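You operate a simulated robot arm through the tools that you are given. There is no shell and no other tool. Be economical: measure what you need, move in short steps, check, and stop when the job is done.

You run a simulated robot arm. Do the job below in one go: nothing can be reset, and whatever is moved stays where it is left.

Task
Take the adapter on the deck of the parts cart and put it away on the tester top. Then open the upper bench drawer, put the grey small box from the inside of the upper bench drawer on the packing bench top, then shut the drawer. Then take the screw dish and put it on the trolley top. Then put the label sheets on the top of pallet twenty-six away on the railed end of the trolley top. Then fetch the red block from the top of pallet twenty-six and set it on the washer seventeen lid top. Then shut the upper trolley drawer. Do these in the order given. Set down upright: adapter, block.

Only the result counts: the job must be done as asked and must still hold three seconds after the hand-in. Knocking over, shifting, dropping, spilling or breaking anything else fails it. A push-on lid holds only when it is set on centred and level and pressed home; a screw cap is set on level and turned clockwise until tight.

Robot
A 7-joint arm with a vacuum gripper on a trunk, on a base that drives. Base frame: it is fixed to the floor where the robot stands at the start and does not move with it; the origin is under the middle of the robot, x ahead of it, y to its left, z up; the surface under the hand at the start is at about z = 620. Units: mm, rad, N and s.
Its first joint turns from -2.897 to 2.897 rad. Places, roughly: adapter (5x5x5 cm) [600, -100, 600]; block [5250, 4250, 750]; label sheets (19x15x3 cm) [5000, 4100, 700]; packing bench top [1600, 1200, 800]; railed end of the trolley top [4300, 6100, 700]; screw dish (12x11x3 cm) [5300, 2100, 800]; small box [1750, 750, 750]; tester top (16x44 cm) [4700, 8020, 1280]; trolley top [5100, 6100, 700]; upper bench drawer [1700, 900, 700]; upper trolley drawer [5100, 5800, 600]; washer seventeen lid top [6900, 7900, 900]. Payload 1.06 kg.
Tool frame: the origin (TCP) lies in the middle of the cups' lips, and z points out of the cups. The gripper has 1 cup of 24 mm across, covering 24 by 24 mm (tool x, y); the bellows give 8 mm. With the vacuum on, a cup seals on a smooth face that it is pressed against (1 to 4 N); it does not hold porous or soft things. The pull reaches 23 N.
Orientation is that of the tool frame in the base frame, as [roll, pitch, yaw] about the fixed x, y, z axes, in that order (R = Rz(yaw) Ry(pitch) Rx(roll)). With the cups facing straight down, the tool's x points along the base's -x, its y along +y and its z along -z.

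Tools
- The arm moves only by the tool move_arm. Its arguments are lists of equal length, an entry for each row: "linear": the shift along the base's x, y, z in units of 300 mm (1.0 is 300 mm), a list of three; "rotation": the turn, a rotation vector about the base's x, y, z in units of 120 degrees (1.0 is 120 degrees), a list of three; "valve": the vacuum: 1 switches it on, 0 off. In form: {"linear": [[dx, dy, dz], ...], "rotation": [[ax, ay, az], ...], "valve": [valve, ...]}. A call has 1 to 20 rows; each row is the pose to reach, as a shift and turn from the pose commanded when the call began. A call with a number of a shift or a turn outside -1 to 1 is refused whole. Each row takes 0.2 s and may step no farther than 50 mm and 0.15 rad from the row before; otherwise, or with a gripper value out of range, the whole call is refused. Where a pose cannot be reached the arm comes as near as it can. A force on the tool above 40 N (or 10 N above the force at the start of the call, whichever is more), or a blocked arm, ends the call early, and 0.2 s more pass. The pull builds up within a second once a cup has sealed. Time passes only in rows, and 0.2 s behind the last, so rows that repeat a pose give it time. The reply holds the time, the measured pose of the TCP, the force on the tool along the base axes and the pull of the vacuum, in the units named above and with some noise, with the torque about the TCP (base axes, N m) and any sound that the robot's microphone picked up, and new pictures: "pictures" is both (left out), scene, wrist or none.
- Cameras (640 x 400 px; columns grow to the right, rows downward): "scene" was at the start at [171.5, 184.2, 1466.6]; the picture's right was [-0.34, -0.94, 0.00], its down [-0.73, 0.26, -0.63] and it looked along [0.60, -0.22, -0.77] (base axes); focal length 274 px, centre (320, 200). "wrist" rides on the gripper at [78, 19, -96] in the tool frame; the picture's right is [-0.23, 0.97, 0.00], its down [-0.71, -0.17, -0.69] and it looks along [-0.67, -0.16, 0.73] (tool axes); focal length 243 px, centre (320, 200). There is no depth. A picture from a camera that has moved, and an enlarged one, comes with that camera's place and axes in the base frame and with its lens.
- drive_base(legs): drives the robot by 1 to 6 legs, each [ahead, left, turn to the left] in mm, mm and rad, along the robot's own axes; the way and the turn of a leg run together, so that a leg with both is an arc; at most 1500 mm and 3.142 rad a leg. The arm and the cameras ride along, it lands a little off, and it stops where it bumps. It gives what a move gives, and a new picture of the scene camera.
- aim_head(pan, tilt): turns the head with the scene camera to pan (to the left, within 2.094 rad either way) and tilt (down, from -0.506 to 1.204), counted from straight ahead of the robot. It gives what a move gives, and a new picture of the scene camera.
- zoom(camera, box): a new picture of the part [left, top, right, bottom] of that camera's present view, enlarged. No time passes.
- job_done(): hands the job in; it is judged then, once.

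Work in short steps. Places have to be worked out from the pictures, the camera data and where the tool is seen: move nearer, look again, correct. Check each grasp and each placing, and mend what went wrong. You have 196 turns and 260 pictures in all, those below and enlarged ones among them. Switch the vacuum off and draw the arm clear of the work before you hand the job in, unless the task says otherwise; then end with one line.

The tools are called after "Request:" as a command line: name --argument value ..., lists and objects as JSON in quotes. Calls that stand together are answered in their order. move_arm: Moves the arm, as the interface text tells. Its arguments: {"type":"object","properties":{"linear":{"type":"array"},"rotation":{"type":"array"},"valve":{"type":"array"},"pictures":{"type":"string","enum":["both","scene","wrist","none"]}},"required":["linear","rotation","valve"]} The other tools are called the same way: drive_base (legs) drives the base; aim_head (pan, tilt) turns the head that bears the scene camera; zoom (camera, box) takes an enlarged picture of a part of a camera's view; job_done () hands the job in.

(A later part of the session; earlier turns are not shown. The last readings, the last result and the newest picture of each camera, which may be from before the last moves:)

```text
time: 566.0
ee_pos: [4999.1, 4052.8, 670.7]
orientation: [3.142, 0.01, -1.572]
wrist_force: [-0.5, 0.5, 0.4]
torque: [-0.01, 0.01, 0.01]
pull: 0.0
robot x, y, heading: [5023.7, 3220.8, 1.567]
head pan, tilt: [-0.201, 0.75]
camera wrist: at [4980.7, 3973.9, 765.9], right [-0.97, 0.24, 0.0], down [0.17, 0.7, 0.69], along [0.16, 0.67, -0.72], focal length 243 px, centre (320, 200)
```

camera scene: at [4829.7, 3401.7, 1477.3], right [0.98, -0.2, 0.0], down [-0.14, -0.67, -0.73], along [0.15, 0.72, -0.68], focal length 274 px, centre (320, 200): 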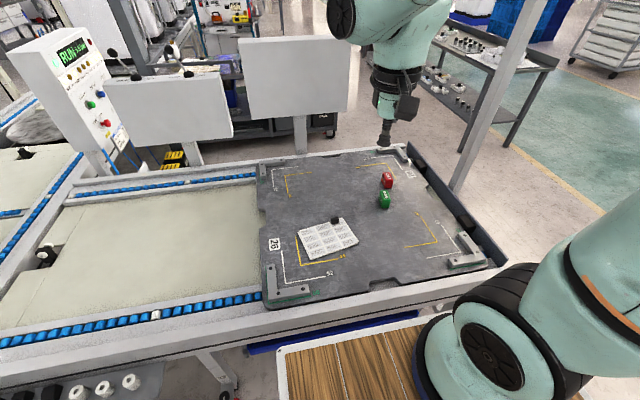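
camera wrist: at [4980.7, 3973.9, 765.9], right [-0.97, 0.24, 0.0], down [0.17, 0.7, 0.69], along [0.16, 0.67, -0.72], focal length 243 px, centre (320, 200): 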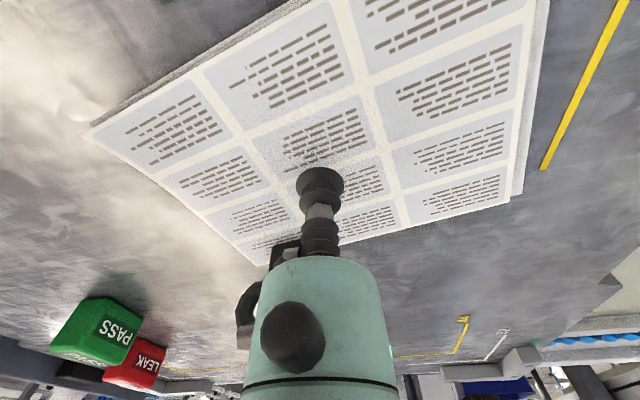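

Centred now. Descending with vacuum on, then lifting slightly.

Request:
move_arm --linear '[[0, 0.0, -0.03], [0, 0.0, -0.05], [0, 0, -0.065], [0, 0, -0.075], [0, 0, -0.075], [0, 0, -0.075], [0, 0, -0.04], [0, 0, 0.02], [0, 0, 0.1], [0, 0, 0.2]]' --rotation '[[0, 0, 0], [0, 0, 0], [0, 0, 0], [0, 0, 0], [0, 0, 0], [0, 0, 0], [0, 0, 0], [0, 0, 0], [0, 0, 0], [0, 0, 0]]' --valve '[1, 1, 1, 1, 1, 1, 1, 1, 1, 1]' --pictures "wrist"

```text
time: 568.2
ee_pos: [5000.7, 4053.8, 732.5]
orientation: [3.141, 0.007, -1.571]
wrist_force: [0.3, 0.2, -2.6]
torque: [-0.03, 0.0, -0.03]
pull: 22.9
robot x, y, heading: [5020.6, 3220.4, 1.568]
head pan, tilt: [-0.201, 0.75]
camera wrist: at [4980.9, 3974.2, 826.2], right [-0.97, 0.24, 0.0], down [0.17, 0.7, 0.69], along [0.16, 0.67, -0.72], focal length 243 px, centre (320, 200)
```

wrist: 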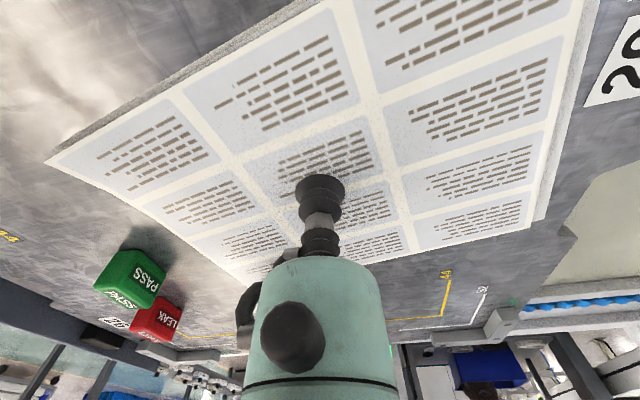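

The whole stack is lifted and level. I retract to the travel pose.

Request:
move_arm --linear '[[0, -0.02, 0.13], [0, -0.06, 0.26], [0, -0.12, 0.38], [0, -0.2, 0.5], [0, -0.28, 0.62], [0, -0.36, 0.74], [0, -0.44, 0.86], [0, -0.52, 0.98]]' --rotation '[[0, 0, 0], [0, 0, 0], [0, 0, 0], [0, 0, 0], [0, 0, 0], [0, 0, 0], [0, 0, 0], [0, 0, 0]]' --valve '[1, 1, 1, 1, 1, 1, 1, 1]' --pictures "none"

Request:
move_arm --linear '[[0, -0.08, 0.12], [0.02, -0.16, 0.24], [0.04, -0.24, 0.36], [0.06, -0.32, 0.48], [0.07, -0.38, 0.6], [0.07, -0.38, 0.66]]' --rotation '[[0, 0, 0], [0, 0, 0], [0, 0, 0], [0, 0, 0], [0, 0, 0], [0, 0, 0]]' --valve '[1, 1, 1, 1, 1, 1]' --pictures "none"

Request:
drive_base --legs '[[-60, 0, 0], [0, -1000, 0], [1000, 0, 0], [1020, 0, 0]]'

```text
time: 570.0
ee_pos: [5000.3, 3897.5, 1026.0]
orientation: [3.141, 0.007, -1.572]
wrist_force: [-0.4, 0.1, -1.5]
torque: [-0.06, -0.01, -0.02]
pull: 23.7
robot x, y, heading: [5023.6, 3218.5, 1.574]
head pan, tilt: [-0.201, 0.75]
```

```text
time: 571.4
ee_pos: [5020.5, 3781.7, 1225.3]
orientation: [3.141, 0.006, -1.576]
wrist_force: [0.3, 0.1, -1.6]
torque: [-0.02, -0.01, 0.01]
pull: 23.6
robot x, y, heading: [5026.7, 3218.6, 1.565]
head pan, tilt: [-0.201, 0.75]
```

```text
time: 586.8
ee_pos: [6000.4, 5744.0, 1224.0]
orientation: [-3.141, 0.008, -1.569]
wrist_force: [0.0, -1.0, -2.3]
torque: [-0.04, 0.02, -0.02]
pull: 23.2
robot x, y, heading: [6006.6, 5182.8, 1.572]
head pan, tilt: [-0.201, 0.75]
camera scene: at [5811.6, 5363.3, 1477.3], right [0.98, -0.2, 0.0], down [-0.13, -0.67, -0.73], along [0.14, 0.72, -0.68], focal length 274 px, centre (320, 200)
```

scene: 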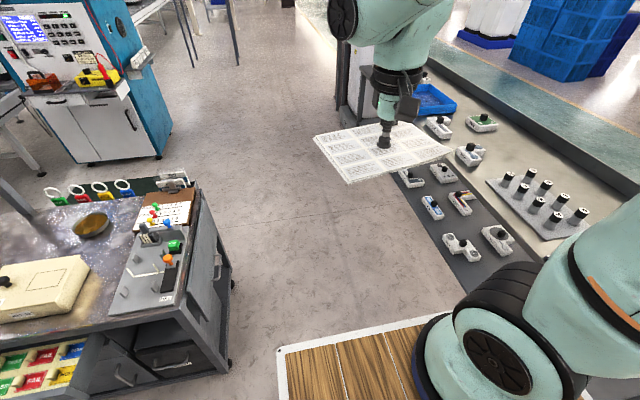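

I strafe west along the corridor in front of the trolley, to x of about 4480.

Request:
aim_head --pan 1.2 --tilt 0.8

Request:
drive_base --legs '[[0, 800, 0]]'

```text
time: 588.3
ee_pos: [6002.0, 5744.4, 1224.9]
orientation: [3.141, 0.008, -1.568]
wrist_force: [1.0, -1.1, -1.2]
torque: [0.02, 0.0, 0.02]
pull: 22.6
robot x, y, heading: [6006.8, 5181.5, 1.573]
head pan, tilt: [1.201, 0.799]
camera scene: at [5720.0, 5311.1, 1473.3], right [0.36, 0.93, 0.0], down [0.67, -0.26, -0.7], along [-0.65, 0.25, -0.72], focal length 274 px, centre (320, 200)
```

scene: 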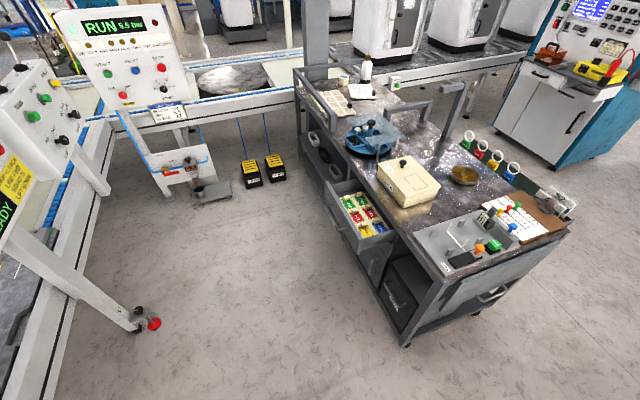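

```text
time: 592.6
ee_pos: [5202.5, 5742.0, 1224.3]
orientation: [-3.141, 0.005, -1.568]
wrist_force: [0.6, 0.6, -1.5]
torque: [-0.03, -0.01, -0.02]
pull: 23.3
robot x, y, heading: [5210.7, 5175.3, 1.576]
head pan, tilt: [1.201, 0.799]
camera scene: at [4922.1, 5307.9, 1473.3], right [0.36, 0.93, 0.0], down [0.67, -0.26, -0.7], along [-0.65, 0.25, -0.72], focal length 274 px, centre (320, 200)
```

scene: 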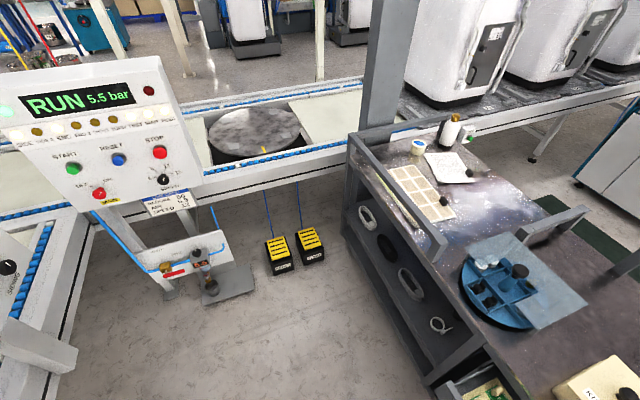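

The free area is x 4350–4620, y 6030–6300. I strafe to x of about 4495 and step forward.

Request:
drive_base --legs '[[0, 715, 0], [110, 0, 0]]'

Request:
aim_head --pan 0.2 --tilt 0.8

```text
time: 597.3
ee_pos: [4495.3, 5853.1, 1223.8]
orientation: [-3.14, 0.007, -1.577]
wrist_force: [0.2, 0.2, -0.9]
torque: [0.0, 0.03, 0.03]
pull: 23.1
robot x, y, heading: [4495.4, 5291.3, 1.568]
head pan, tilt: [1.201, 0.799]
camera scene: at [4210.8, 5420.8, 1473.3], right [0.37, 0.93, 0.0], down [0.67, -0.26, -0.7], along [-0.65, 0.25, -0.72], focal length 274 px, centre (320, 200)
```

scene: 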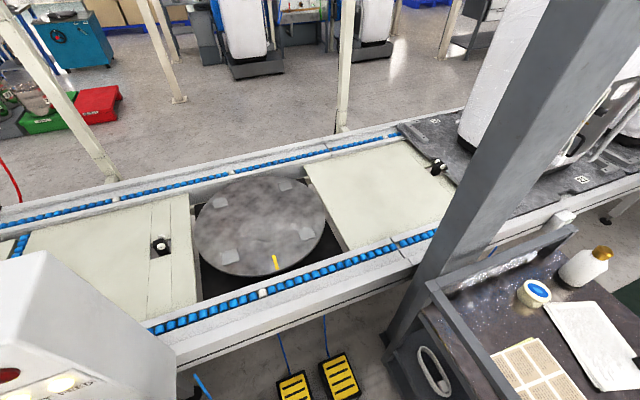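

```text
time: 598.5
ee_pos: [4494.8, 5851.9, 1224.8]
orientation: [-3.141, 0.009, -1.574]
wrist_force: [0.4, 0.2, -0.6]
torque: [0.02, 0.01, -0.02]
pull: 23.1
robot x, y, heading: [4498.4, 5293.3, 1.569]
head pan, tilt: [0.201, 0.799]
camera scene: at [4270.1, 5470.3, 1473.3], right [0.98, 0.2, 0.0], down [0.14, -0.7, -0.7], along [-0.14, 0.68, -0.72], focal length 274 px, centre (320, 200)
```

scene: 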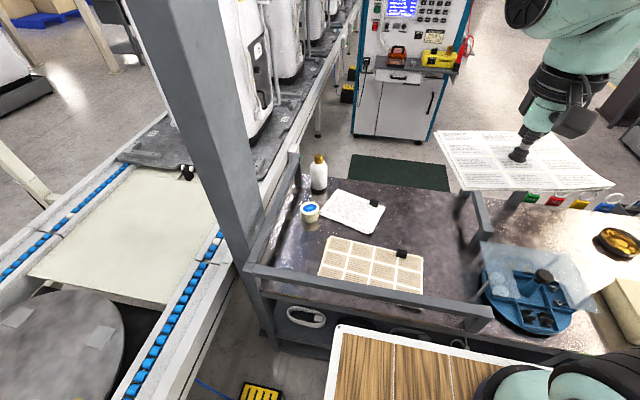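

The free rectangle is x 4385–4650, y 6000–6340. I extend over it and align the sheet with x.

Request:
move_arm --linear '[[0, 0.1, -0.07], [0.01, 0.2, -0.14], [0.02, 0.3, -0.21], [0.03, 0.4, -0.28], [0.04, 0.5, -0.35], [0.05, 0.6, -0.42], [0.06, 0.7, -0.49], [0.07, 0.8, -0.56], [0.07, 0.9, -0.63], [0.07, 1.0, -0.7]]' --rotation '[[0, 0, -0.03], [0, 0, -0.06], [0, 0, -0.09], [0, 0, -0.105], [0, 0, -0.105], [0, 0, -0.105], [0, 0, -0.105], [0, 0, -0.105], [0, 0, -0.105], [0, 0, -0.105]]' --valve '[1, 1, 1, 1, 1, 1, 1, 1, 1, 1]' --pictures "both"

```text
time: 600.7
ee_pos: [4515.8, 6152.8, 1014.8]
orientation: [3.141, 0.007, -1.795]
wrist_force: [0.6, -0.6, -1.1]
torque: [0.02, 0.04, 0.01]
pull: 23.1
robot x, y, heading: [4498.8, 5287.7, 1.571]
head pan, tilt: [0.201, 0.799]
camera scene: at [4270.1, 5469.8, 1473.4], right [0.98, 0.2, 0.0], down [0.14, -0.7, -0.7], along [-0.14, 0.68, -0.72], focal length 274 px, centre (320, 200)
camera wrist: at [4479.6, 6080.3, 1109.0], right [-0.9, 0.45, 0.0], down [0.32, 0.65, 0.69], along [0.31, 0.62, -0.72], focal length 243 px, centre (320, 200)
```

scene: 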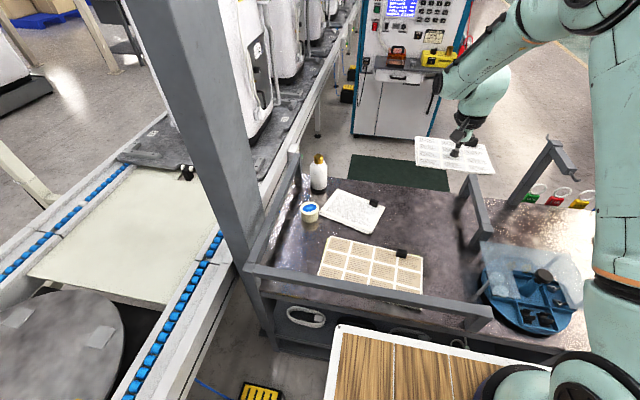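
wrist: 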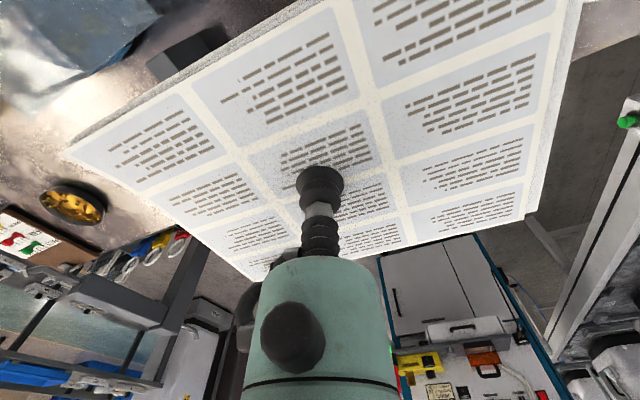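

The sheet spans x 4418–4607, y 6080–6220: fits well. I lower it.

Request:
move_arm --linear '[[0, 0, -0.15], [0, 0, -0.3], [0, 0, -0.45], [0, 0, -0.6], [0, 0, -0.75], [0, 0, -0.88], [0, 0, -0.93]]' --rotation '[[0, 0, 0], [0, 0, 0], [0, 0, 0], [0, 0, 0], [0, 0, 0], [0, 0, 0], [0, 0, 0]]' --valve '[1, 1, 1, 1, 1, 1, 1]' --pictures "scene"

Request:
move_arm --linear '[[0, 0, -0.015], [0, 0, -0.03], [0, 0, -0.045], [0, 0, -0.06], [0, 0, -0.075], [0, 0, -0.09], [0, 0, -0.105]]' --rotation '[[0, 0, 0], [0, 0, 0], [0, 0, 0], [0, 0, 0], [0, 0, 0], [0, 0, 0], [0, 0, 0]]' --valve '[1, 1, 1, 1, 1, 1, 1]' --pictures "none"

```text
time: 602.3
ee_pos: [4516.8, 6153.4, 733.5]
orientation: [-3.141, 0.009, -1.795]
wrist_force: [0.2, -0.7, -1.4]
torque: [-0.04, 0.02, 0.0]
pull: 22.9
robot x, y, heading: [4496.4, 5291.3, 1.569]
head pan, tilt: [0.201, 0.799]
camera scene: at [4270.1, 5470.2, 1473.3], right [0.98, 0.2, 0.0], down [0.14, -0.7, -0.7], along [-0.14, 0.68, -0.72], focal length 274 px, centre (320, 200)
```

scene: 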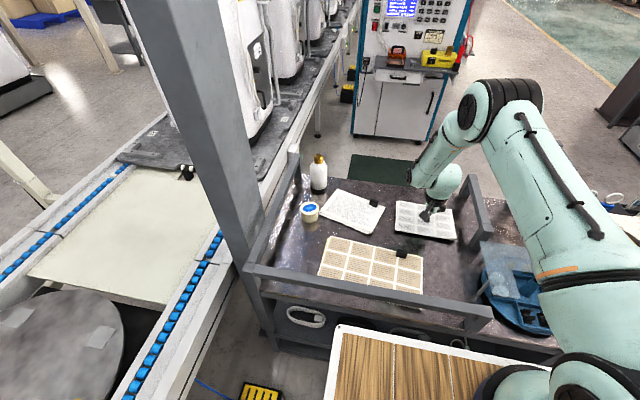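

```text
time: 603.5
ee_pos: [4516.1, 6155.4, 717.2]
orientation: [-3.141, 0.011, -1.796]
wrist_force: [-0.7, -0.5, 17.2]
torque: [0.0, -0.01, -0.08]
pull: 23.1
robot x, y, heading: [4497.8, 5292.9, 1.565]
head pan, tilt: [0.201, 0.799]
stopped in row 5: the force on the tool passed its limit at 48 N (the readings are from after the stop); the commanded pose is now the measured one
```

Set down. I release and lift.

Request:
move_arm --linear '[[0, 0, 0.005], [0, 0, 0.01], [0, 0, 0.01], [0, 0, 0.01], [0, 0, 0.02], [0, 0, 0.06], [0, 0, 0.2], [0, 0, 0.35], [0, 0, 0.5], [0, 0, 0.65]]' --rotation '[[0, 0, 0], [0, 0, 0], [0, 0, 0], [0, 0, 0], [0, 0, 0], [0, 0, 0], [0, 0, 0], [0, 0, 0], [0, 0, 0], [0, 0, 0]]' --valve '[0, 0, 0, 0, 0, 0, 0, 0, 0, 0]' --pictures "both"

```text
time: 605.7
ee_pos: [4516.9, 6155.2, 911.3]
orientation: [3.141, 0.008, -1.796]
wrist_force: [-0.2, -0.5, -0.3]
torque: [-0.03, 0.07, 0.0]
pull: 0.1
robot x, y, heading: [4496.6, 5288.3, 1.564]
head pan, tilt: [0.201, 0.799]
camera scene: at [4270.1, 5470.7, 1473.3], right [0.98, 0.2, 0.0], down [0.14, -0.7, -0.7], along [-0.14, 0.68, -0.72], focal length 274 px, centre (320, 200)
camera wrist: at [4480.7, 6082.2, 1005.4], right [-0.9, 0.45, 0.0], down [0.32, 0.65, 0.69], along [0.31, 0.62, -0.72], focal length 243 px, centre (320, 200)
```

scene: 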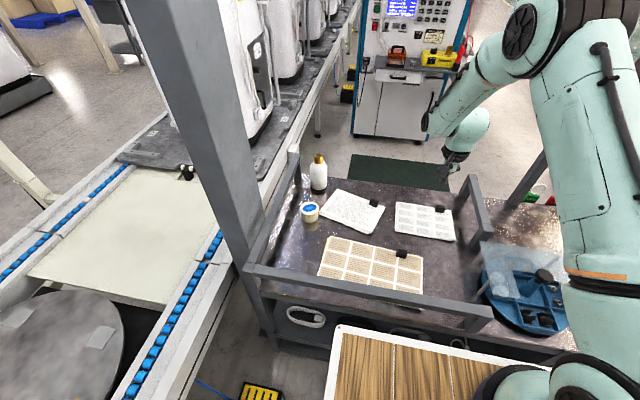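
wrist: 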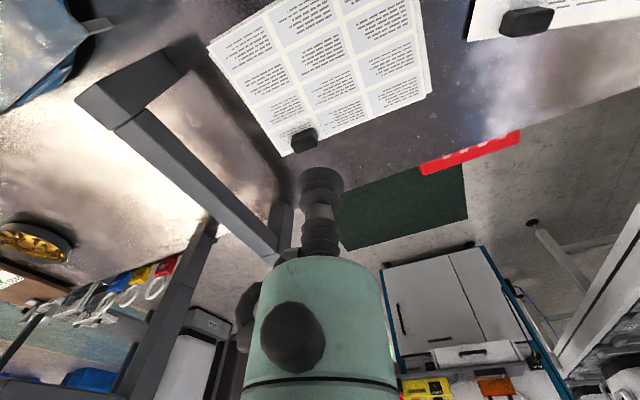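

Placed well. I retract and go for the red block. I will stand at the conveyor's east end, north of the post, heading π.

Request:
move_arm --linear '[[0, -0.05, 0.14], [0, -0.12, 0.26], [0, -0.2, 0.38], [0, -0.3, 0.5], [-0.01, -0.4, 0.6], [-0.02, -0.5, 0.7], [-0.03, -0.6, 0.8], [-0.04, -0.7, 0.9], [-0.05, -0.82, 1.0], [-0.06, -0.94, 1.0]]' --rotation '[[0, 0, 0.02], [0, 0, 0.04], [0, 0, 0.06], [0, 0, 0.08], [0, 0, 0.105], [0, 0, 0.105], [0, 0, 0.105], [0, 0, 0.105], [0, 0, 0.105], [0, 0, 0.105]]' --valve '[0, 0, 0, 0, 0, 0, 0, 0, 0, 0]' --pictures "none"

Request:
drive_base --legs '[[-110, 0, 0], [0, -800, 0], [0, -780, 0], [0, 0, 1.571], [0, 700, 0]]'

Request:
aim_head --pan 0.1 --tilt 0.7

```text
time: 607.9
ee_pos: [4497.9, 5872.5, 1210.8]
orientation: [3.141, 0.008, -1.575]
wrist_force: [0.8, 1.3, 0.2]
torque: [0.0, -0.01, 0.0]
pull: 0.1
robot x, y, heading: [4499.6, 5290.9, 1.566]
head pan, tilt: [0.201, 0.799]
```

```text
time: 624.1
ee_pos: [5489.4, 4465.8, 1211.2]
orientation: [3.141, 0.009, -0.007]
wrist_force: [-0.4, -1.2, -0.5]
torque: [-0.02, 0.03, 0.01]
pull: 0.1
robot x, y, heading: [6071.1, 4466.3, 3.141]
head pan, tilt: [0.201, 0.799]
camera scene: at [5890.9, 4238.9, 1473.3], right [-0.19, 0.98, 0.0], down [0.7, 0.14, -0.7], along [-0.68, -0.14, -0.72], focal length 274 px, centre (320, 200)
```

scene: 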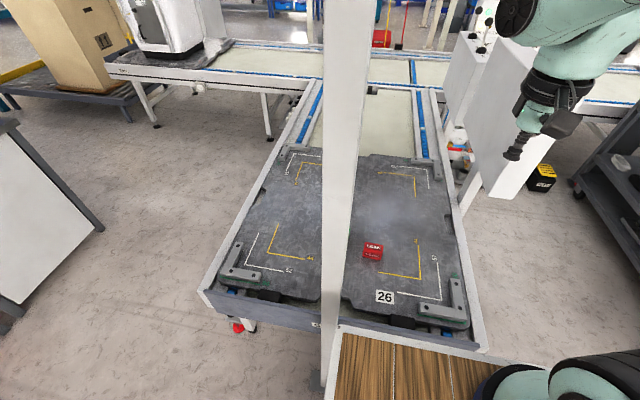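

```text
time: 624.8
ee_pos: [5488.4, 4467.4, 1210.3]
orientation: [3.142, 0.007, -0.008]
wrist_force: [-0.4, 0.0, -0.6]
torque: [-0.01, -0.01, 0.01]
pull: 0.1
robot x, y, heading: [6069.8, 4461.2, 3.136]
head pan, tilt: [0.099, 0.7]
camera scene: at [5885.5, 4246.6, 1481.5], right [-0.09, 1.0, 0.0], down [0.64, 0.06, -0.76], along [-0.76, -0.07, -0.64], focal length 274 px, centre (320, 200)
```

scene: 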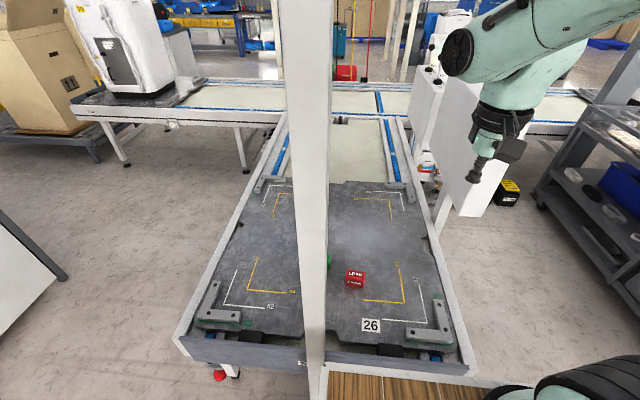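

Red block (LEAK) at about (5330, 4313). I move above it, clear of the post.

Request:
move_arm --linear '[[-0.05, -0.06, -0.12], [-0.1, -0.12, -0.24], [-0.16, -0.18, -0.36], [-0.22, -0.24, -0.48], [-0.28, -0.3, -0.6], [-0.34, -0.36, -0.72], [-0.4, -0.42, -0.84], [-0.46, -0.48, -0.96], [-0.48, -0.5, -1.0]]' --rotation '[[0, 0, 0], [0, 0, 0], [0, 0, 0], [0, 0, 0], [0, 0, 0], [0, 0, 0], [0, 0, 0], [0, 0, 0], [0, 0, 0]]' --valve '[0, 0, 0, 0, 0, 0, 0, 0, 0]' --pictures "wrist"

Request:
zoom --camera "wrist" --box '[240, 60, 480, 210]'

```text
time: 626.8
ee_pos: [5344.4, 4317.1, 910.8]
orientation: [3.14, 0.01, -0.008]
wrist_force: [-0.3, -0.2, 0.0]
torque: [0.02, -0.03, 0.02]
pull: 0.0
robot x, y, heading: [6069.8, 4464.0, 3.134]
head pan, tilt: [0.099, 0.7]
camera wrist: at [5423.6, 4297.5, 1005.4], right [-0.24, -0.97, 0.0], down [-0.7, 0.18, 0.69], along [-0.67, 0.17, -0.72], focal length 243 px, centre (320, 200)
```

wrist: 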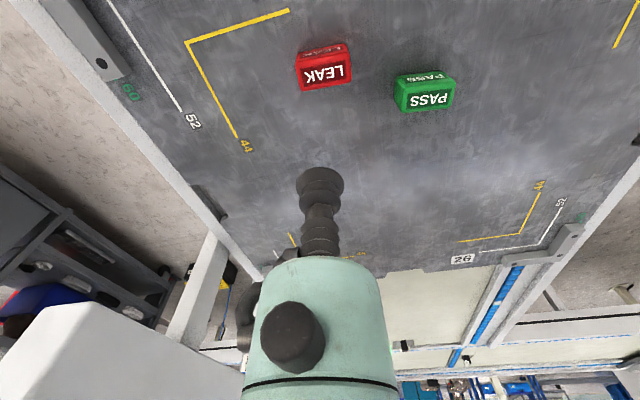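

```text
2.67 times, centred on (360, 135) of wrist
camera zoom: at [5423.6, 4297.5, 1005.4], right [-0.24, -0.97, 0.0], down [-0.7, 0.18, 0.69], along [-0.67, 0.17, -0.72], focal length 647 px, centre (213, 373)
```

zoom: 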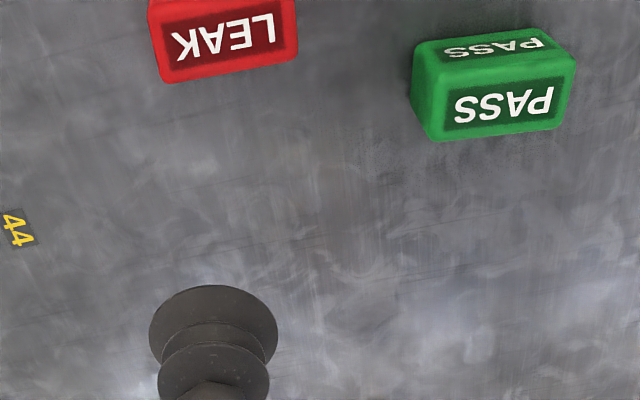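

The block's top face centre is at about (5331, 4315). I descend closer and re-check.

Request:
move_arm --linear '[[-0.02, -0.003, -0.15], [-0.043, -0.007, -0.3], [-0.043, -0.007, -0.45], [-0.043, -0.007, -0.6]]' --rotation '[[0, 0, 0], [0, 0, 0], [0, 0, 0], [0, 0, 0]]' --valve '[0, 0, 0, 0]' --pictures "wrist"

```text
time: 627.8
ee_pos: [5333.0, 4314.4, 730.1]
orientation: [-3.141, 0.007, -0.007]
wrist_force: [-1.2, -0.5, 0.9]
torque: [-0.02, -0.01, 0.02]
pull: 0.0
robot x, y, heading: [6065.3, 4464.4, 3.134]
head pan, tilt: [0.099, 0.7]
camera wrist: at [5411.6, 4295.1, 825.0], right [-0.24, -0.97, 0.0], down [-0.7, 0.18, 0.69], along [-0.67, 0.17, -0.72], focal length 243 px, centre (320, 200)
```

wrist: 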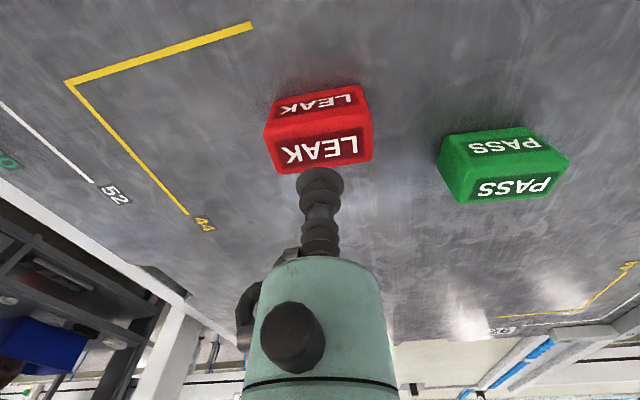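

Top face centre is (5339, 4312), z of about 704. I descend slowly with vacuum on.

Request:
move_arm --linear '[[0.01, -0.004, -0.03], [0.02, -0.007, -0.06], [0.02, -0.007, -0.08], [0.02, -0.007, -0.095], [0.02, -0.007, -0.11], [0.02, -0.007, -0.125], [0.02, -0.007, -0.14], [0.02, -0.007, -0.155]]' --rotation '[[0, 0, 0], [0, 0, 0], [0, 0, 0], [0, 0, 0], [0, 0, 0], [0, 0, 0], [0, 0, 0], [0, 0, 0]]' --valve '[1, 1, 1, 1, 1, 1, 1, 1]' --pictures "wrist"

```text
time: 629.5
ee_pos: [5336.8, 4311.9, 692.0]
orientation: [3.141, 0.013, -0.007]
wrist_force: [8.0, 2.9, 25.8]
torque: [-0.05, 0.05, 0.02]
pull: 23.1
robot x, y, heading: [6067.7, 4466.2, 3.134]
head pan, tilt: [0.099, 0.7]
stopped in row 8: the force on the tool passed its limit at 50 N (the readings are from after the stop); the commanded pose is now the measured one
camera wrist: at [5416.8, 4293.1, 785.0], right [-0.24, -0.97, 0.0], down [-0.7, 0.18, 0.69], along [-0.67, 0.17, -0.72], focal length 243 px, centre (320, 200)
```

wrist: 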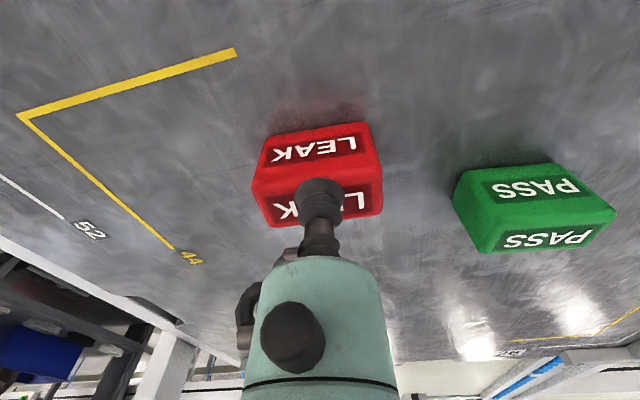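

Sealed with pull 23. I lift and retract toward the robot, keeping north of the post.

Request:
move_arm --linear '[[0, 0, 0.02], [0, 0, 0.1], [0, 0, 0.24], [0.02, 0.04, 0.38], [0.06, 0.1, 0.5], [0.12, 0.18, 0.62], [0.18, 0.26, 0.74], [0.26, 0.34, 0.84], [0.34, 0.42, 0.94], [0.42, 0.5, 1.0]]' --rotation '[[0, 0, 0], [0, 0, 0], [0, 0, 0], [0, 0, 0], [0, 0, 0], [0, 0, 0], [0, 0, 0], [0, 0, 0], [0, 0, 0], [0, 0, 0]]' --valve '[1, 1, 1, 1, 1, 1, 1, 1, 1, 1]' --pictures "wrist"

Request:
move_arm --linear '[[0.02, 0, 0.15], [0.03, 0, 0.3], [0.04, 0, 0.45], [0.05, 0, 0.6], [0.05, 0, 0.75]]' --rotation '[[0, 0, 0], [0, 0, 0], [0, 0, 0], [0, 0, 0], [0, 0, 0]]' --valve '[1, 1, 1, 1, 1]' --pictures "none"

```text
time: 631.6
ee_pos: [5463.7, 4461.8, 989.7]
orientation: [-3.142, 0.01, -0.005]
wrist_force: [-0.7, -0.3, 0.2]
torque: [0.05, -0.03, 0.0]
pull: 22.8
robot x, y, heading: [6071.7, 4460.9, 3.135]
head pan, tilt: [0.099, 0.7]
camera wrist: at [5542.8, 4443.1, 1084.7], right [-0.24, -0.97, 0.0], down [-0.7, 0.18, 0.69], along [-0.67, 0.17, -0.72], focal length 243 px, centre (320, 200)
```

wrist: 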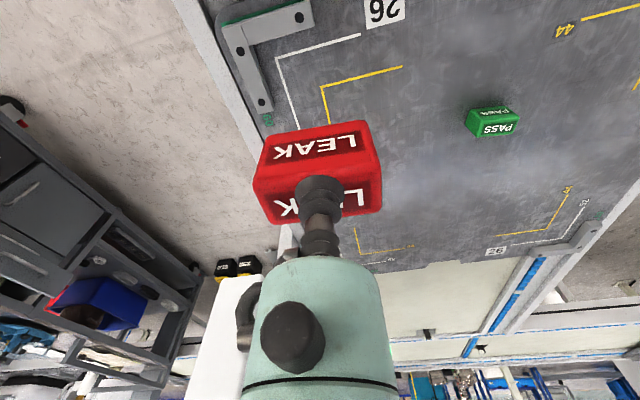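

```text
time: 632.9
ee_pos: [5478.1, 4462.8, 1213.3]
orientation: [3.141, 0.011, -0.007]
wrist_force: [0.1, 0.2, -2.3]
torque: [0.0, -0.04, 0.03]
pull: 22.9
robot x, y, heading: [6070.8, 4463.5, 3.136]
head pan, tilt: [0.099, 0.7]
```

The red block is held. I drive back north toward washer seventeen and look at it.

Request:
drive_base --legs '[[0, -750, 0], [0, 0, -1.565], [1300, 0, 0], [800, 0, 0]]'

Request:
aim_head --pan -0.7 --tilt 0.5

```text
time: 650.8
ee_pos: [6105.1, 7908.0, 1212.9]
orientation: [-3.141, 0.01, -1.58]
wrist_force: [0.3, -0.6, -0.5]
torque: [0.01, 0.03, 0.0]
pull: 22.8
robot x, y, heading: [6103.1, 7315.0, 1.563]
head pan, tilt: [0.099, 0.7]
camera scene: at [5888.2, 7501.1, 1481.6], right [1.0, 0.09, 0.0], down [0.06, -0.64, -0.76], along [-0.07, 0.76, -0.64], focal length 274 px, centre (320, 200)
```

scene: 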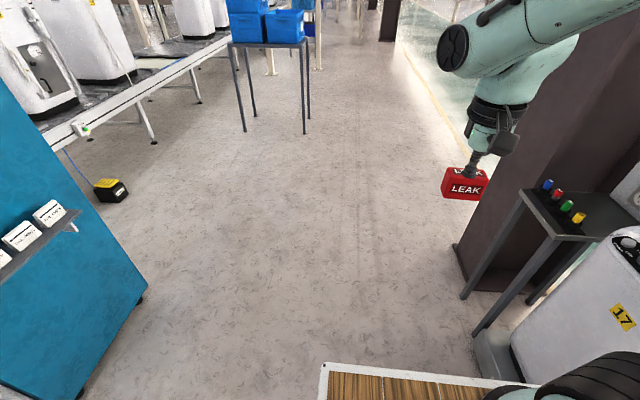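

```text
time: 651.9
ee_pos: [6106.4, 7908.2, 1213.4]
orientation: [3.141, 0.011, -1.58]
wrist_force: [0.0, -0.1, -0.2]
torque: [-0.03, 0.02, 0.0]
pull: 23.0
robot x, y, heading: [6102.4, 7317.2, 1.56]
head pan, tilt: [-0.7, 0.499]
camera scene: at [5955.0, 7485.6, 1499.3], right [0.76, -0.65, 0.0], down [-0.31, -0.36, -0.88], along [0.57, 0.67, -0.48], focal length 274 px, centre (320, 200)
```

scene: 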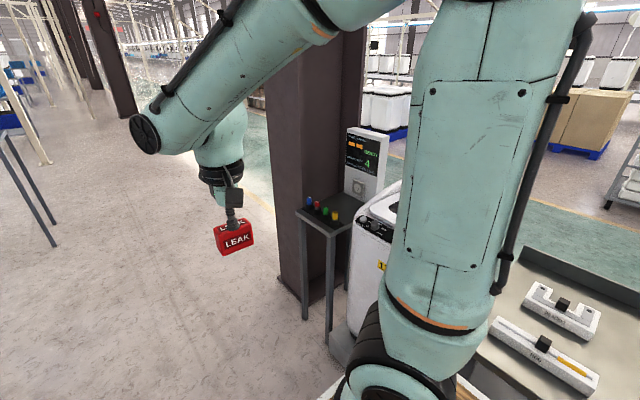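

Washer 17 is just east of here. I move up to y of about 7900, turn to face +x and look.

Request:
drive_base --legs '[[580, 60, 0], [0, 0, -1.56]]'

Request:
aim_head --pan -0.1 --tilt 0.6

```text
time: 659.0
ee_pos: [6643.2, 7898.7, 1213.1]
orientation: [3.14, 0.011, 3.137]
wrist_force: [0.2, -0.1, -0.1]
torque: [-0.02, -0.02, 0.01]
pull: 23.1
robot x, y, heading: [6050.8, 7894.0, -0.003]
head pan, tilt: [-0.7, 0.499]
camera scene: at [6219.9, 8047.1, 1499.3], right [-0.65, -0.76, 0.0], down [-0.36, 0.31, -0.88], along [0.67, -0.57, -0.48], focal length 274 px, centre (320, 200)
```

scene: 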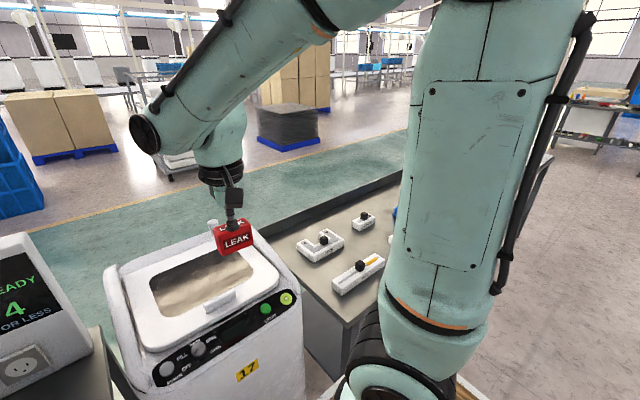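

```text
time: 660.0
ee_pos: [6643.7, 7899.2, 1213.7]
orientation: [3.141, 0.01, 3.137]
wrist_force: [0.1, 0.3, -0.9]
torque: [0.01, -0.02, -0.01]
pull: 22.8
robot x, y, heading: [6049.4, 7894.1, -0.001]
head pan, tilt: [-0.099, 0.6]
camera scene: at [6238.4, 8096.8, 1490.2], right [-0.1, -0.99, 0.0], down [-0.56, 0.06, -0.83], along [0.82, -0.09, -0.56], focal length 274 px, centre (320, 200)
```

scene: 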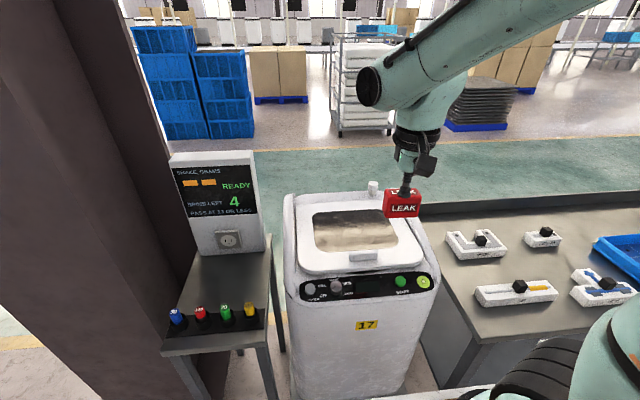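

The lid's window centre is at about (6905, 7900), z of about 905. I extend over it and descend partway.

Request:
move_arm --linear '[[0.12, 0, -0.05], [0.25, 0, -0.1], [0.38, 0, -0.15], [0.51, 0, -0.2], [0.64, 0, -0.25], [0.77, 0, -0.3], [0.87, 0.003, -0.35], [0.87, 0.003, -0.48], [0.87, 0.003, -0.6]]' --rotation '[[0, 0, 0], [0, 0, 0], [0, 0, 0], [0, 0, 0], [0, 0, 0], [0, 0, 0], [0, 0, 0], [0, 0, 0], [0, 0, 0]]' --valve '[1, 1, 1, 1, 1, 1, 1, 1, 1]' --pictures "both"

```text
time: 662.0
ee_pos: [6904.7, 7900.2, 1033.3]
orientation: [3.141, 0.012, 3.137]
wrist_force: [-1.0, -0.8, -0.7]
torque: [0.0, 0.0, -0.02]
pull: 22.9
robot x, y, heading: [6051.6, 7896.7, -0.006]
head pan, tilt: [-0.099, 0.6]
camera scene: at [6238.1, 8096.9, 1490.3], right [-0.1, -0.99, 0.0], down [-0.56, 0.06, -0.83], along [0.82, -0.09, -0.56], focal length 274 px, centre (320, 200)
camera wrist: at [6825.1, 7919.6, 1127.9], right [0.24, 0.97, 0.0], down [0.7, -0.18, 0.69], along [0.67, -0.16, -0.72], focal length 243 px, centre (320, 200)
```

scene: 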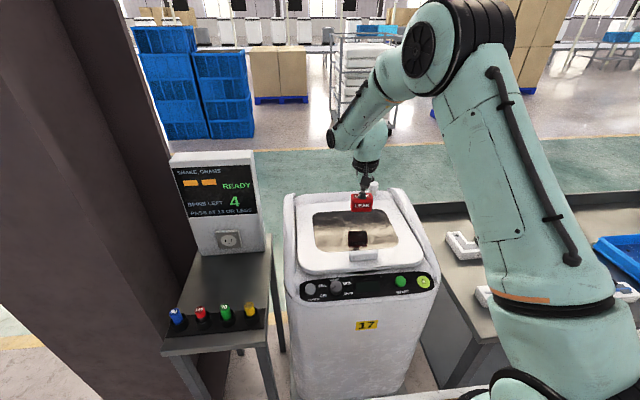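
wrist: 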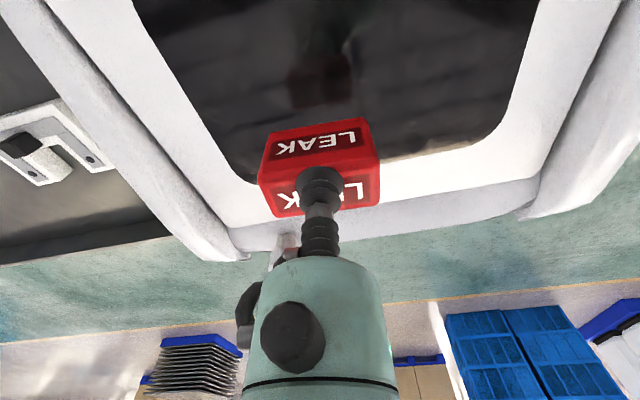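

Centred well over the window. I lower slowly to contact.

Request:
move_arm --linear '[[0.01, 0.04, -0.08], [0.01, 0.04, -0.14], [0.01, 0.04, -0.17], [0.01, 0.04, -0.19], [0.01, 0.04, -0.205], [0.01, 0.04, -0.22], [0.01, 0.04, -0.235], [0.01, 0.04, -0.25], [0.01, 0.04, -0.265], [0.01, 0.04, -0.28], [0.01, 0.04, -0.295]]' --rotation '[[0, 0, 0], [0, 0, 0], [0, 0, 0], [0, 0, 0], [0, 0, 0], [0, 0, 0], [0, 0, 0], [0, 0, 0], [0, 0, 0], [0, 0, 0], [0, 0, 0]]' --valve '[1, 1, 1, 1, 1, 1, 1, 1, 1, 1, 1]' --pictures "both"

```text
time: 663.4
ee_pos: [6910.0, 7912.9, 973.2]
orientation: [3.141, 0.018, 3.136]
wrist_force: [-1.5, -0.2, 16.0]
torque: [-0.01, -0.01, -0.05]
pull: 22.5
robot x, y, heading: [6047.8, 7901.6, -0.006]
head pan, tilt: [-0.099, 0.6]
stopped in row 7: the force on the tool passed its limit at 46 N (the readings are from after the stop); the commanded pose is now the measured one
camera scene: at [6237.7, 8097.0, 1490.3], right [-0.1, -0.99, 0.0], down [-0.56, 0.06, -0.83], along [0.82, -0.09, -0.56], focal length 274 px, centre (320, 200)
camera wrist: at [6829.4, 7931.0, 1066.7], right [0.24, 0.97, 0.01], down [0.69, -0.18, 0.7], along [0.68, -0.16, -0.72], focal length 243 px, centre (320, 200)
```

scene: 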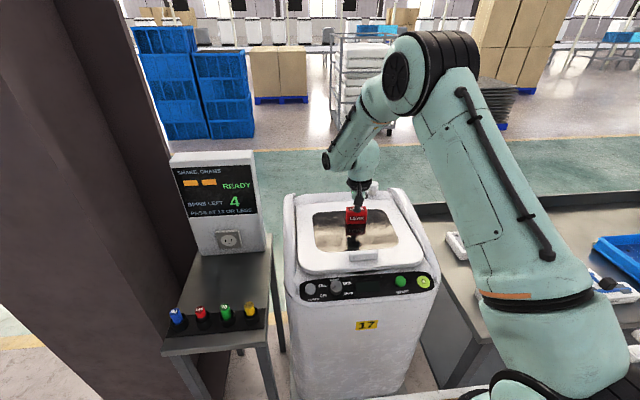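
wrist: 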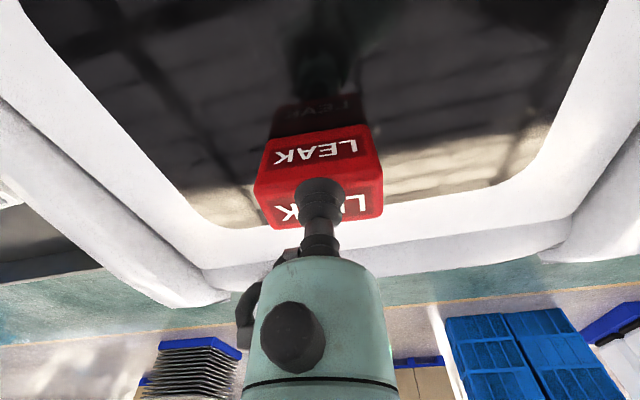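

Contact on the lid; the reflection meets the block base, so it is standing on it. I release and lift.

Request:
move_arm --linear '[[0, 0, 0.005], [0, 0, 0.01], [0, 0, 0.01], [0, 0, 0.01], [0, 0, 0.02], [0, 0, 0.06], [0, 0, 0.2], [0, 0, 0.35], [0, 0, 0.5]]' --rotation '[[0, 0, 0], [0, 0, 0], [0, 0, 0], [0, 0, 0], [0, 0, 0], [0, 0, 0], [0, 0, 0], [0, 0, 0], [0, 0, 0]]' --valve '[0, 0, 0, 0, 0, 0, 0, 0, 0]' --pictures "both"

```text
time: 665.4
ee_pos: [6909.3, 7911.3, 1120.8]
orientation: [-3.141, 0.014, 3.135]
wrist_force: [0.2, -0.2, -0.4]
torque: [0.01, 0.03, 0.0]
pull: 0.1
robot x, y, heading: [6048.5, 7896.9, -0.006]
head pan, tilt: [-0.099, 0.6]
camera scene: at [6238.8, 8097.0, 1490.1], right [-0.1, -0.99, 0.0], down [-0.56, 0.06, -0.82], along [0.82, -0.09, -0.57], focal length 274 px, centre (320, 200)
camera wrist: at [6830.2, 7930.3, 1215.7], right [0.24, 0.97, 0.0], down [0.7, -0.17, 0.7], along [0.68, -0.16, -0.72], focal length 243 px, centre (320, 200)
```

scene: 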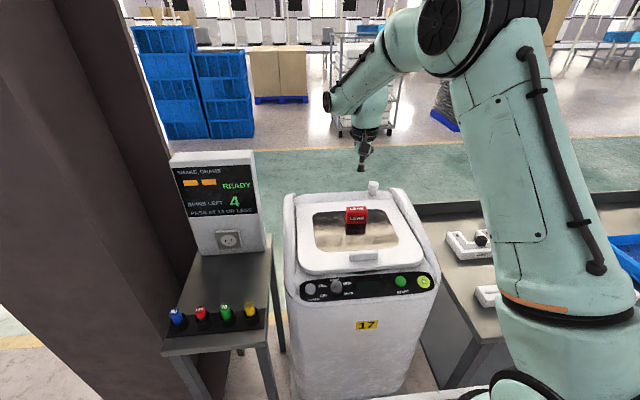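
wrist: 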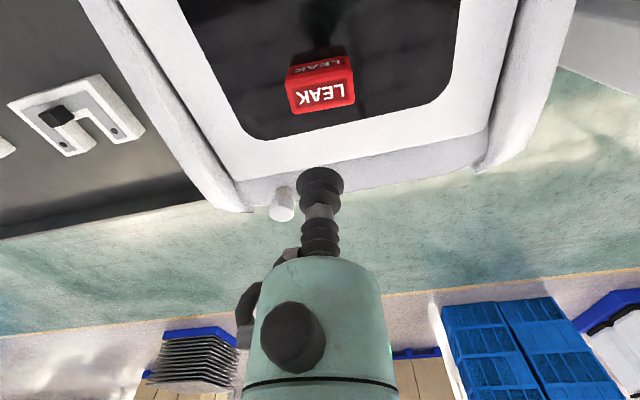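

The block stands upright on the lid. I retract, then drive to the trolley drawer.

Request:
move_arm --linear '[[-0.12, 0, 0.05], [-0.25, 0, 0.1], [-0.38, 0, 0.15], [-0.51, 0, 0.2], [-0.64, 0, 0.25], [-0.77, -0.02, 0.3], [-0.9, -0.04, 0.32], [-1.0, -0.04, 0.32]]' --rotation '[[0, 0, 0], [0, 0, 0], [0, 0, 0], [0, 0, 0], [0, 0, 0], [0, 0, 0], [0, 0, 0], [0, 0, 0]]' --valve '[0, 0, 0, 0, 0, 0, 0, 0]' --pictures "none"

Request:
drive_base --legs '[[0, 0, 1.577], [-1400, 0, 0], [-1350, 0, 0]]'

Request:
aim_head --pan 1.0 --tilt 0.7

```text
time: 667.2
ee_pos: [6609.7, 7898.4, 1217.0]
orientation: [-3.141, 0.014, 3.138]
wrist_force: [0.6, 0.3, 0.1]
torque: [-0.03, 0.03, -0.01]
pull: 0.2
robot x, y, heading: [6047.3, 7895.2, -0.007]
head pan, tilt: [-0.099, 0.6]
```

```text
time: 684.5
ee_pos: [6086.3, 5701.2, 1216.5]
orientation: [-3.14, 0.015, -1.549]
wrist_force: [-0.7, 0.6, -0.1]
torque: [0.0, 0.02, -0.04]
pull: 0.1
robot x, y, heading: [6106.0, 5142.6, 1.59]
head pan, tilt: [-0.099, 0.6]
camera scene: at [5898.4, 5325.5, 1490.2], right [1.0, -0.07, 0.0], down [-0.04, -0.56, -0.83], along [0.06, 0.82, -0.56], focal length 274 px, centre (320, 200)
```

scene: 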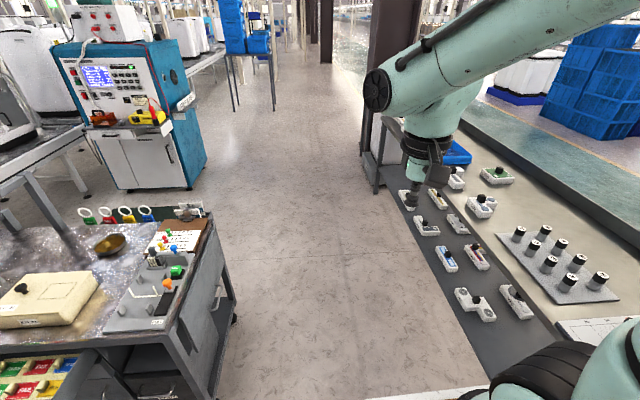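

```text
time: 685.8
ee_pos: [6086.2, 5701.3, 1217.4]
orientation: [3.141, 0.015, -1.548]
wrist_force: [-0.7, 0.2, 0.9]
torque: [-0.02, 0.02, -0.01]
pull: 0.1
robot x, y, heading: [6102.3, 5138.8, 1.597]
head pan, tilt: [1.0, 0.7]
camera scene: at [5819.2, 5281.6, 1481.6], right [0.52, 0.85, 0.0], down [0.55, -0.34, -0.77], along [-0.65, 0.4, -0.64], focal length 274 px, centre (320, 200)
```

scene: 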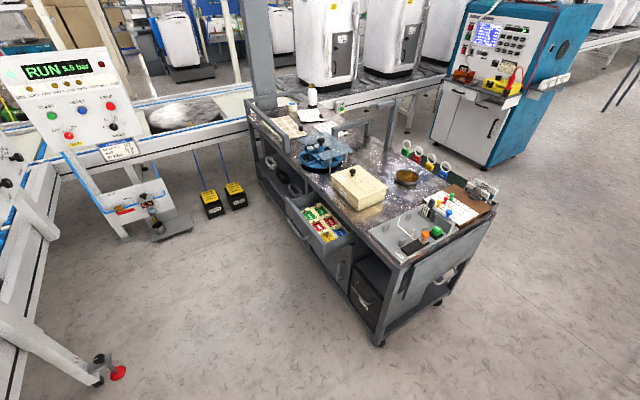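

The drawer front is at y of about 5653, x 4930–5230. I will push it from the west side (robot at about (4450, 5300)) so the arm comes down beside the base. Driving there.

Request:
drive_base --legs '[[40, 0, -0.025], [0, 850, 0], [0, 800, 0], [110, 0, 0]]'

Request:
aim_head --pan -0.7 --tilt 0.8

```text
time: 695.5
ee_pos: [4442.4, 5855.9, 1218.0]
orientation: [-3.141, 0.015, -1.569]
wrist_force: [0.1, 0.1, -1.1]
torque: [0.0, 0.02, -0.01]
pull: 0.0
robot x, y, heading: [4448.1, 5296.6, 1.576]
head pan, tilt: [1.0, 0.7]
camera scene: at [4167.0, 5441.0, 1481.6], right [0.54, 0.84, 0.0], down [0.54, -0.35, -0.76], along [-0.65, 0.41, -0.64], focal length 274 px, centre (320, 200)
```

scene: 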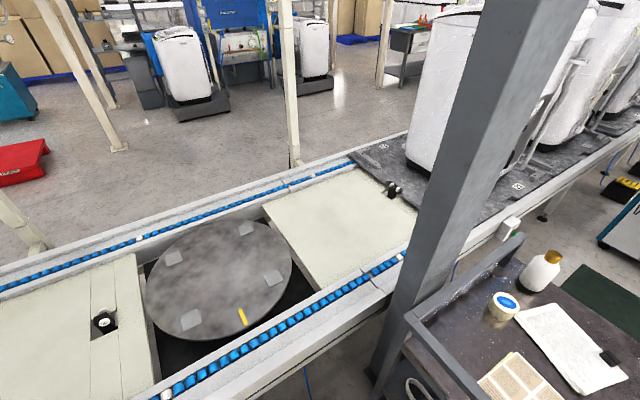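

```text
time: 697.2
ee_pos: [4441.8, 5855.4, 1216.3]
orientation: [3.142, 0.016, -1.568]
wrist_force: [-0.7, 0.0, 0.8]
torque: [-0.01, -0.03, 0.0]
pull: 0.0
robot x, y, heading: [4452.2, 5296.6, 1.575]
head pan, tilt: [-0.7, 0.799]
camera scene: at [4290.4, 5457.4, 1473.3], right [0.77, -0.64, 0.0], down [-0.46, -0.55, -0.7], along [0.45, 0.54, -0.72], focal length 274 px, centre (320, 200)
```

scene: 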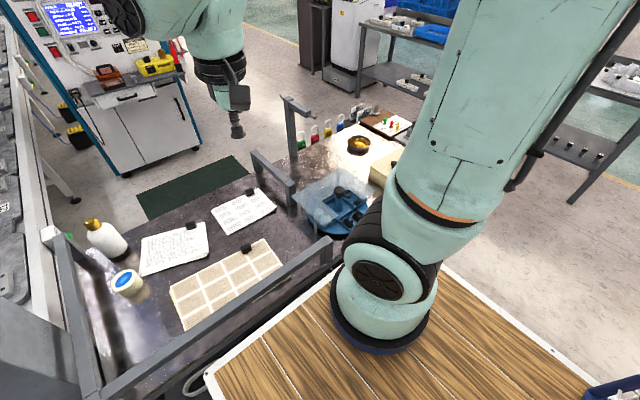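

I swing the arm to the right in front of the drawer, keeping the tool yaw.

Request:
move_arm --linear '[[0.15, 0, 0], [0.3, -0.01, 0], [0.45, -0.02, 0], [0.6, -0.04, 0], [0.75, -0.06, 0], [0.9, -0.08, 0], [1.0, -0.1, 0]]' --rotation '[[0, 0, 0], [0, 0, 0], [0, 0, 0], [0, 0, 0], [0, 0, 0], [0, 0, 0], [0, 0, 0]]' --valve '[0, 0, 0, 0, 0, 0, 0]' --pictures "none"

Request:
move_arm --linear '[[0.14, -0.06, 0], [0.28, -0.12, 0], [0.42, -0.18, 0], [0.56, -0.25, 0], [0.7, -0.32, 0], [0.84, -0.39, 0], [0.98, -0.46, 0]]' --rotation '[[0, 0, 0], [0, 0, 0], [0, 0, 0], [0, 0, 0], [0, 0, 0], [0, 0, 0], [0, 0, 0]]' --valve '[0, 0, 0, 0, 0, 0, 0]' --pictures "none"

Request:
move_arm --linear '[[0.13, -0.08, 0], [0.26, -0.17, 0], [0.38, -0.27, 0], [0.46, -0.38, 0], [0.5, -0.5, 0]]' --rotation '[[0, 0, 0], [0, 0, 0], [0, 0, 0], [0, 0, 0], [0, 0, 0]]' --valve '[0, 0, 0, 0, 0]' --pictures "both"

```text
time: 698.8
ee_pos: [4742.3, 5823.5, 1216.7]
orientation: [3.141, 0.016, -1.567]
wrist_force: [-0.3, -0.4, 0.5]
torque: [-0.02, -0.01, 0.02]
pull: 0.1
robot x, y, heading: [4451.0, 5294.2, 1.579]
head pan, tilt: [-0.7, 0.799]
```

```text
time: 700.4
ee_pos: [5036.7, 5687.6, 1217.5]
orientation: [3.141, 0.015, -1.565]
wrist_force: [0.5, -0.7, -0.4]
torque: [-0.04, -0.05, 0.01]
pull: 0.0
robot x, y, heading: [4448.9, 5296.6, 1.58]
head pan, tilt: [-0.7, 0.799]
```

```text
time: 701.6
ee_pos: [5185.9, 5537.1, 1217.9]
orientation: [-3.141, 0.016, -1.567]
wrist_force: [-0.1, 0.9, 0.5]
torque: [-0.05, 0.0, 0.06]
pull: 0.1
robot x, y, heading: [4449.3, 5296.0, 1.575]
head pan, tilt: [-0.7, 0.799]
camera scene: at [4290.1, 5457.7, 1473.3], right [0.77, -0.64, 0.0], down [-0.46, -0.55, -0.7], along [0.45, 0.54, -0.72], focal length 274 px, centre (320, 200)
camera wrist: at [5168.0, 5458.5, 1310.9], right [-0.97, 0.23, 0.0], down [0.17, 0.7, 0.7], along [0.16, 0.68, -0.72], focal length 243 px, centre (320, 200)
```

scene: 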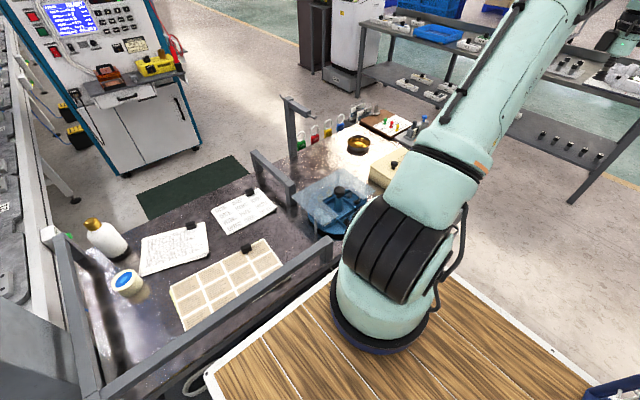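
wrist: 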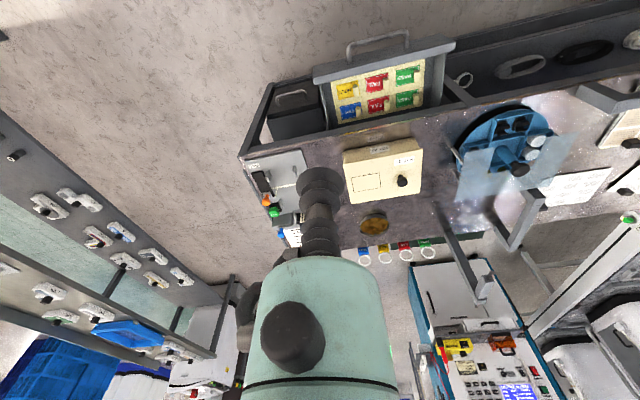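

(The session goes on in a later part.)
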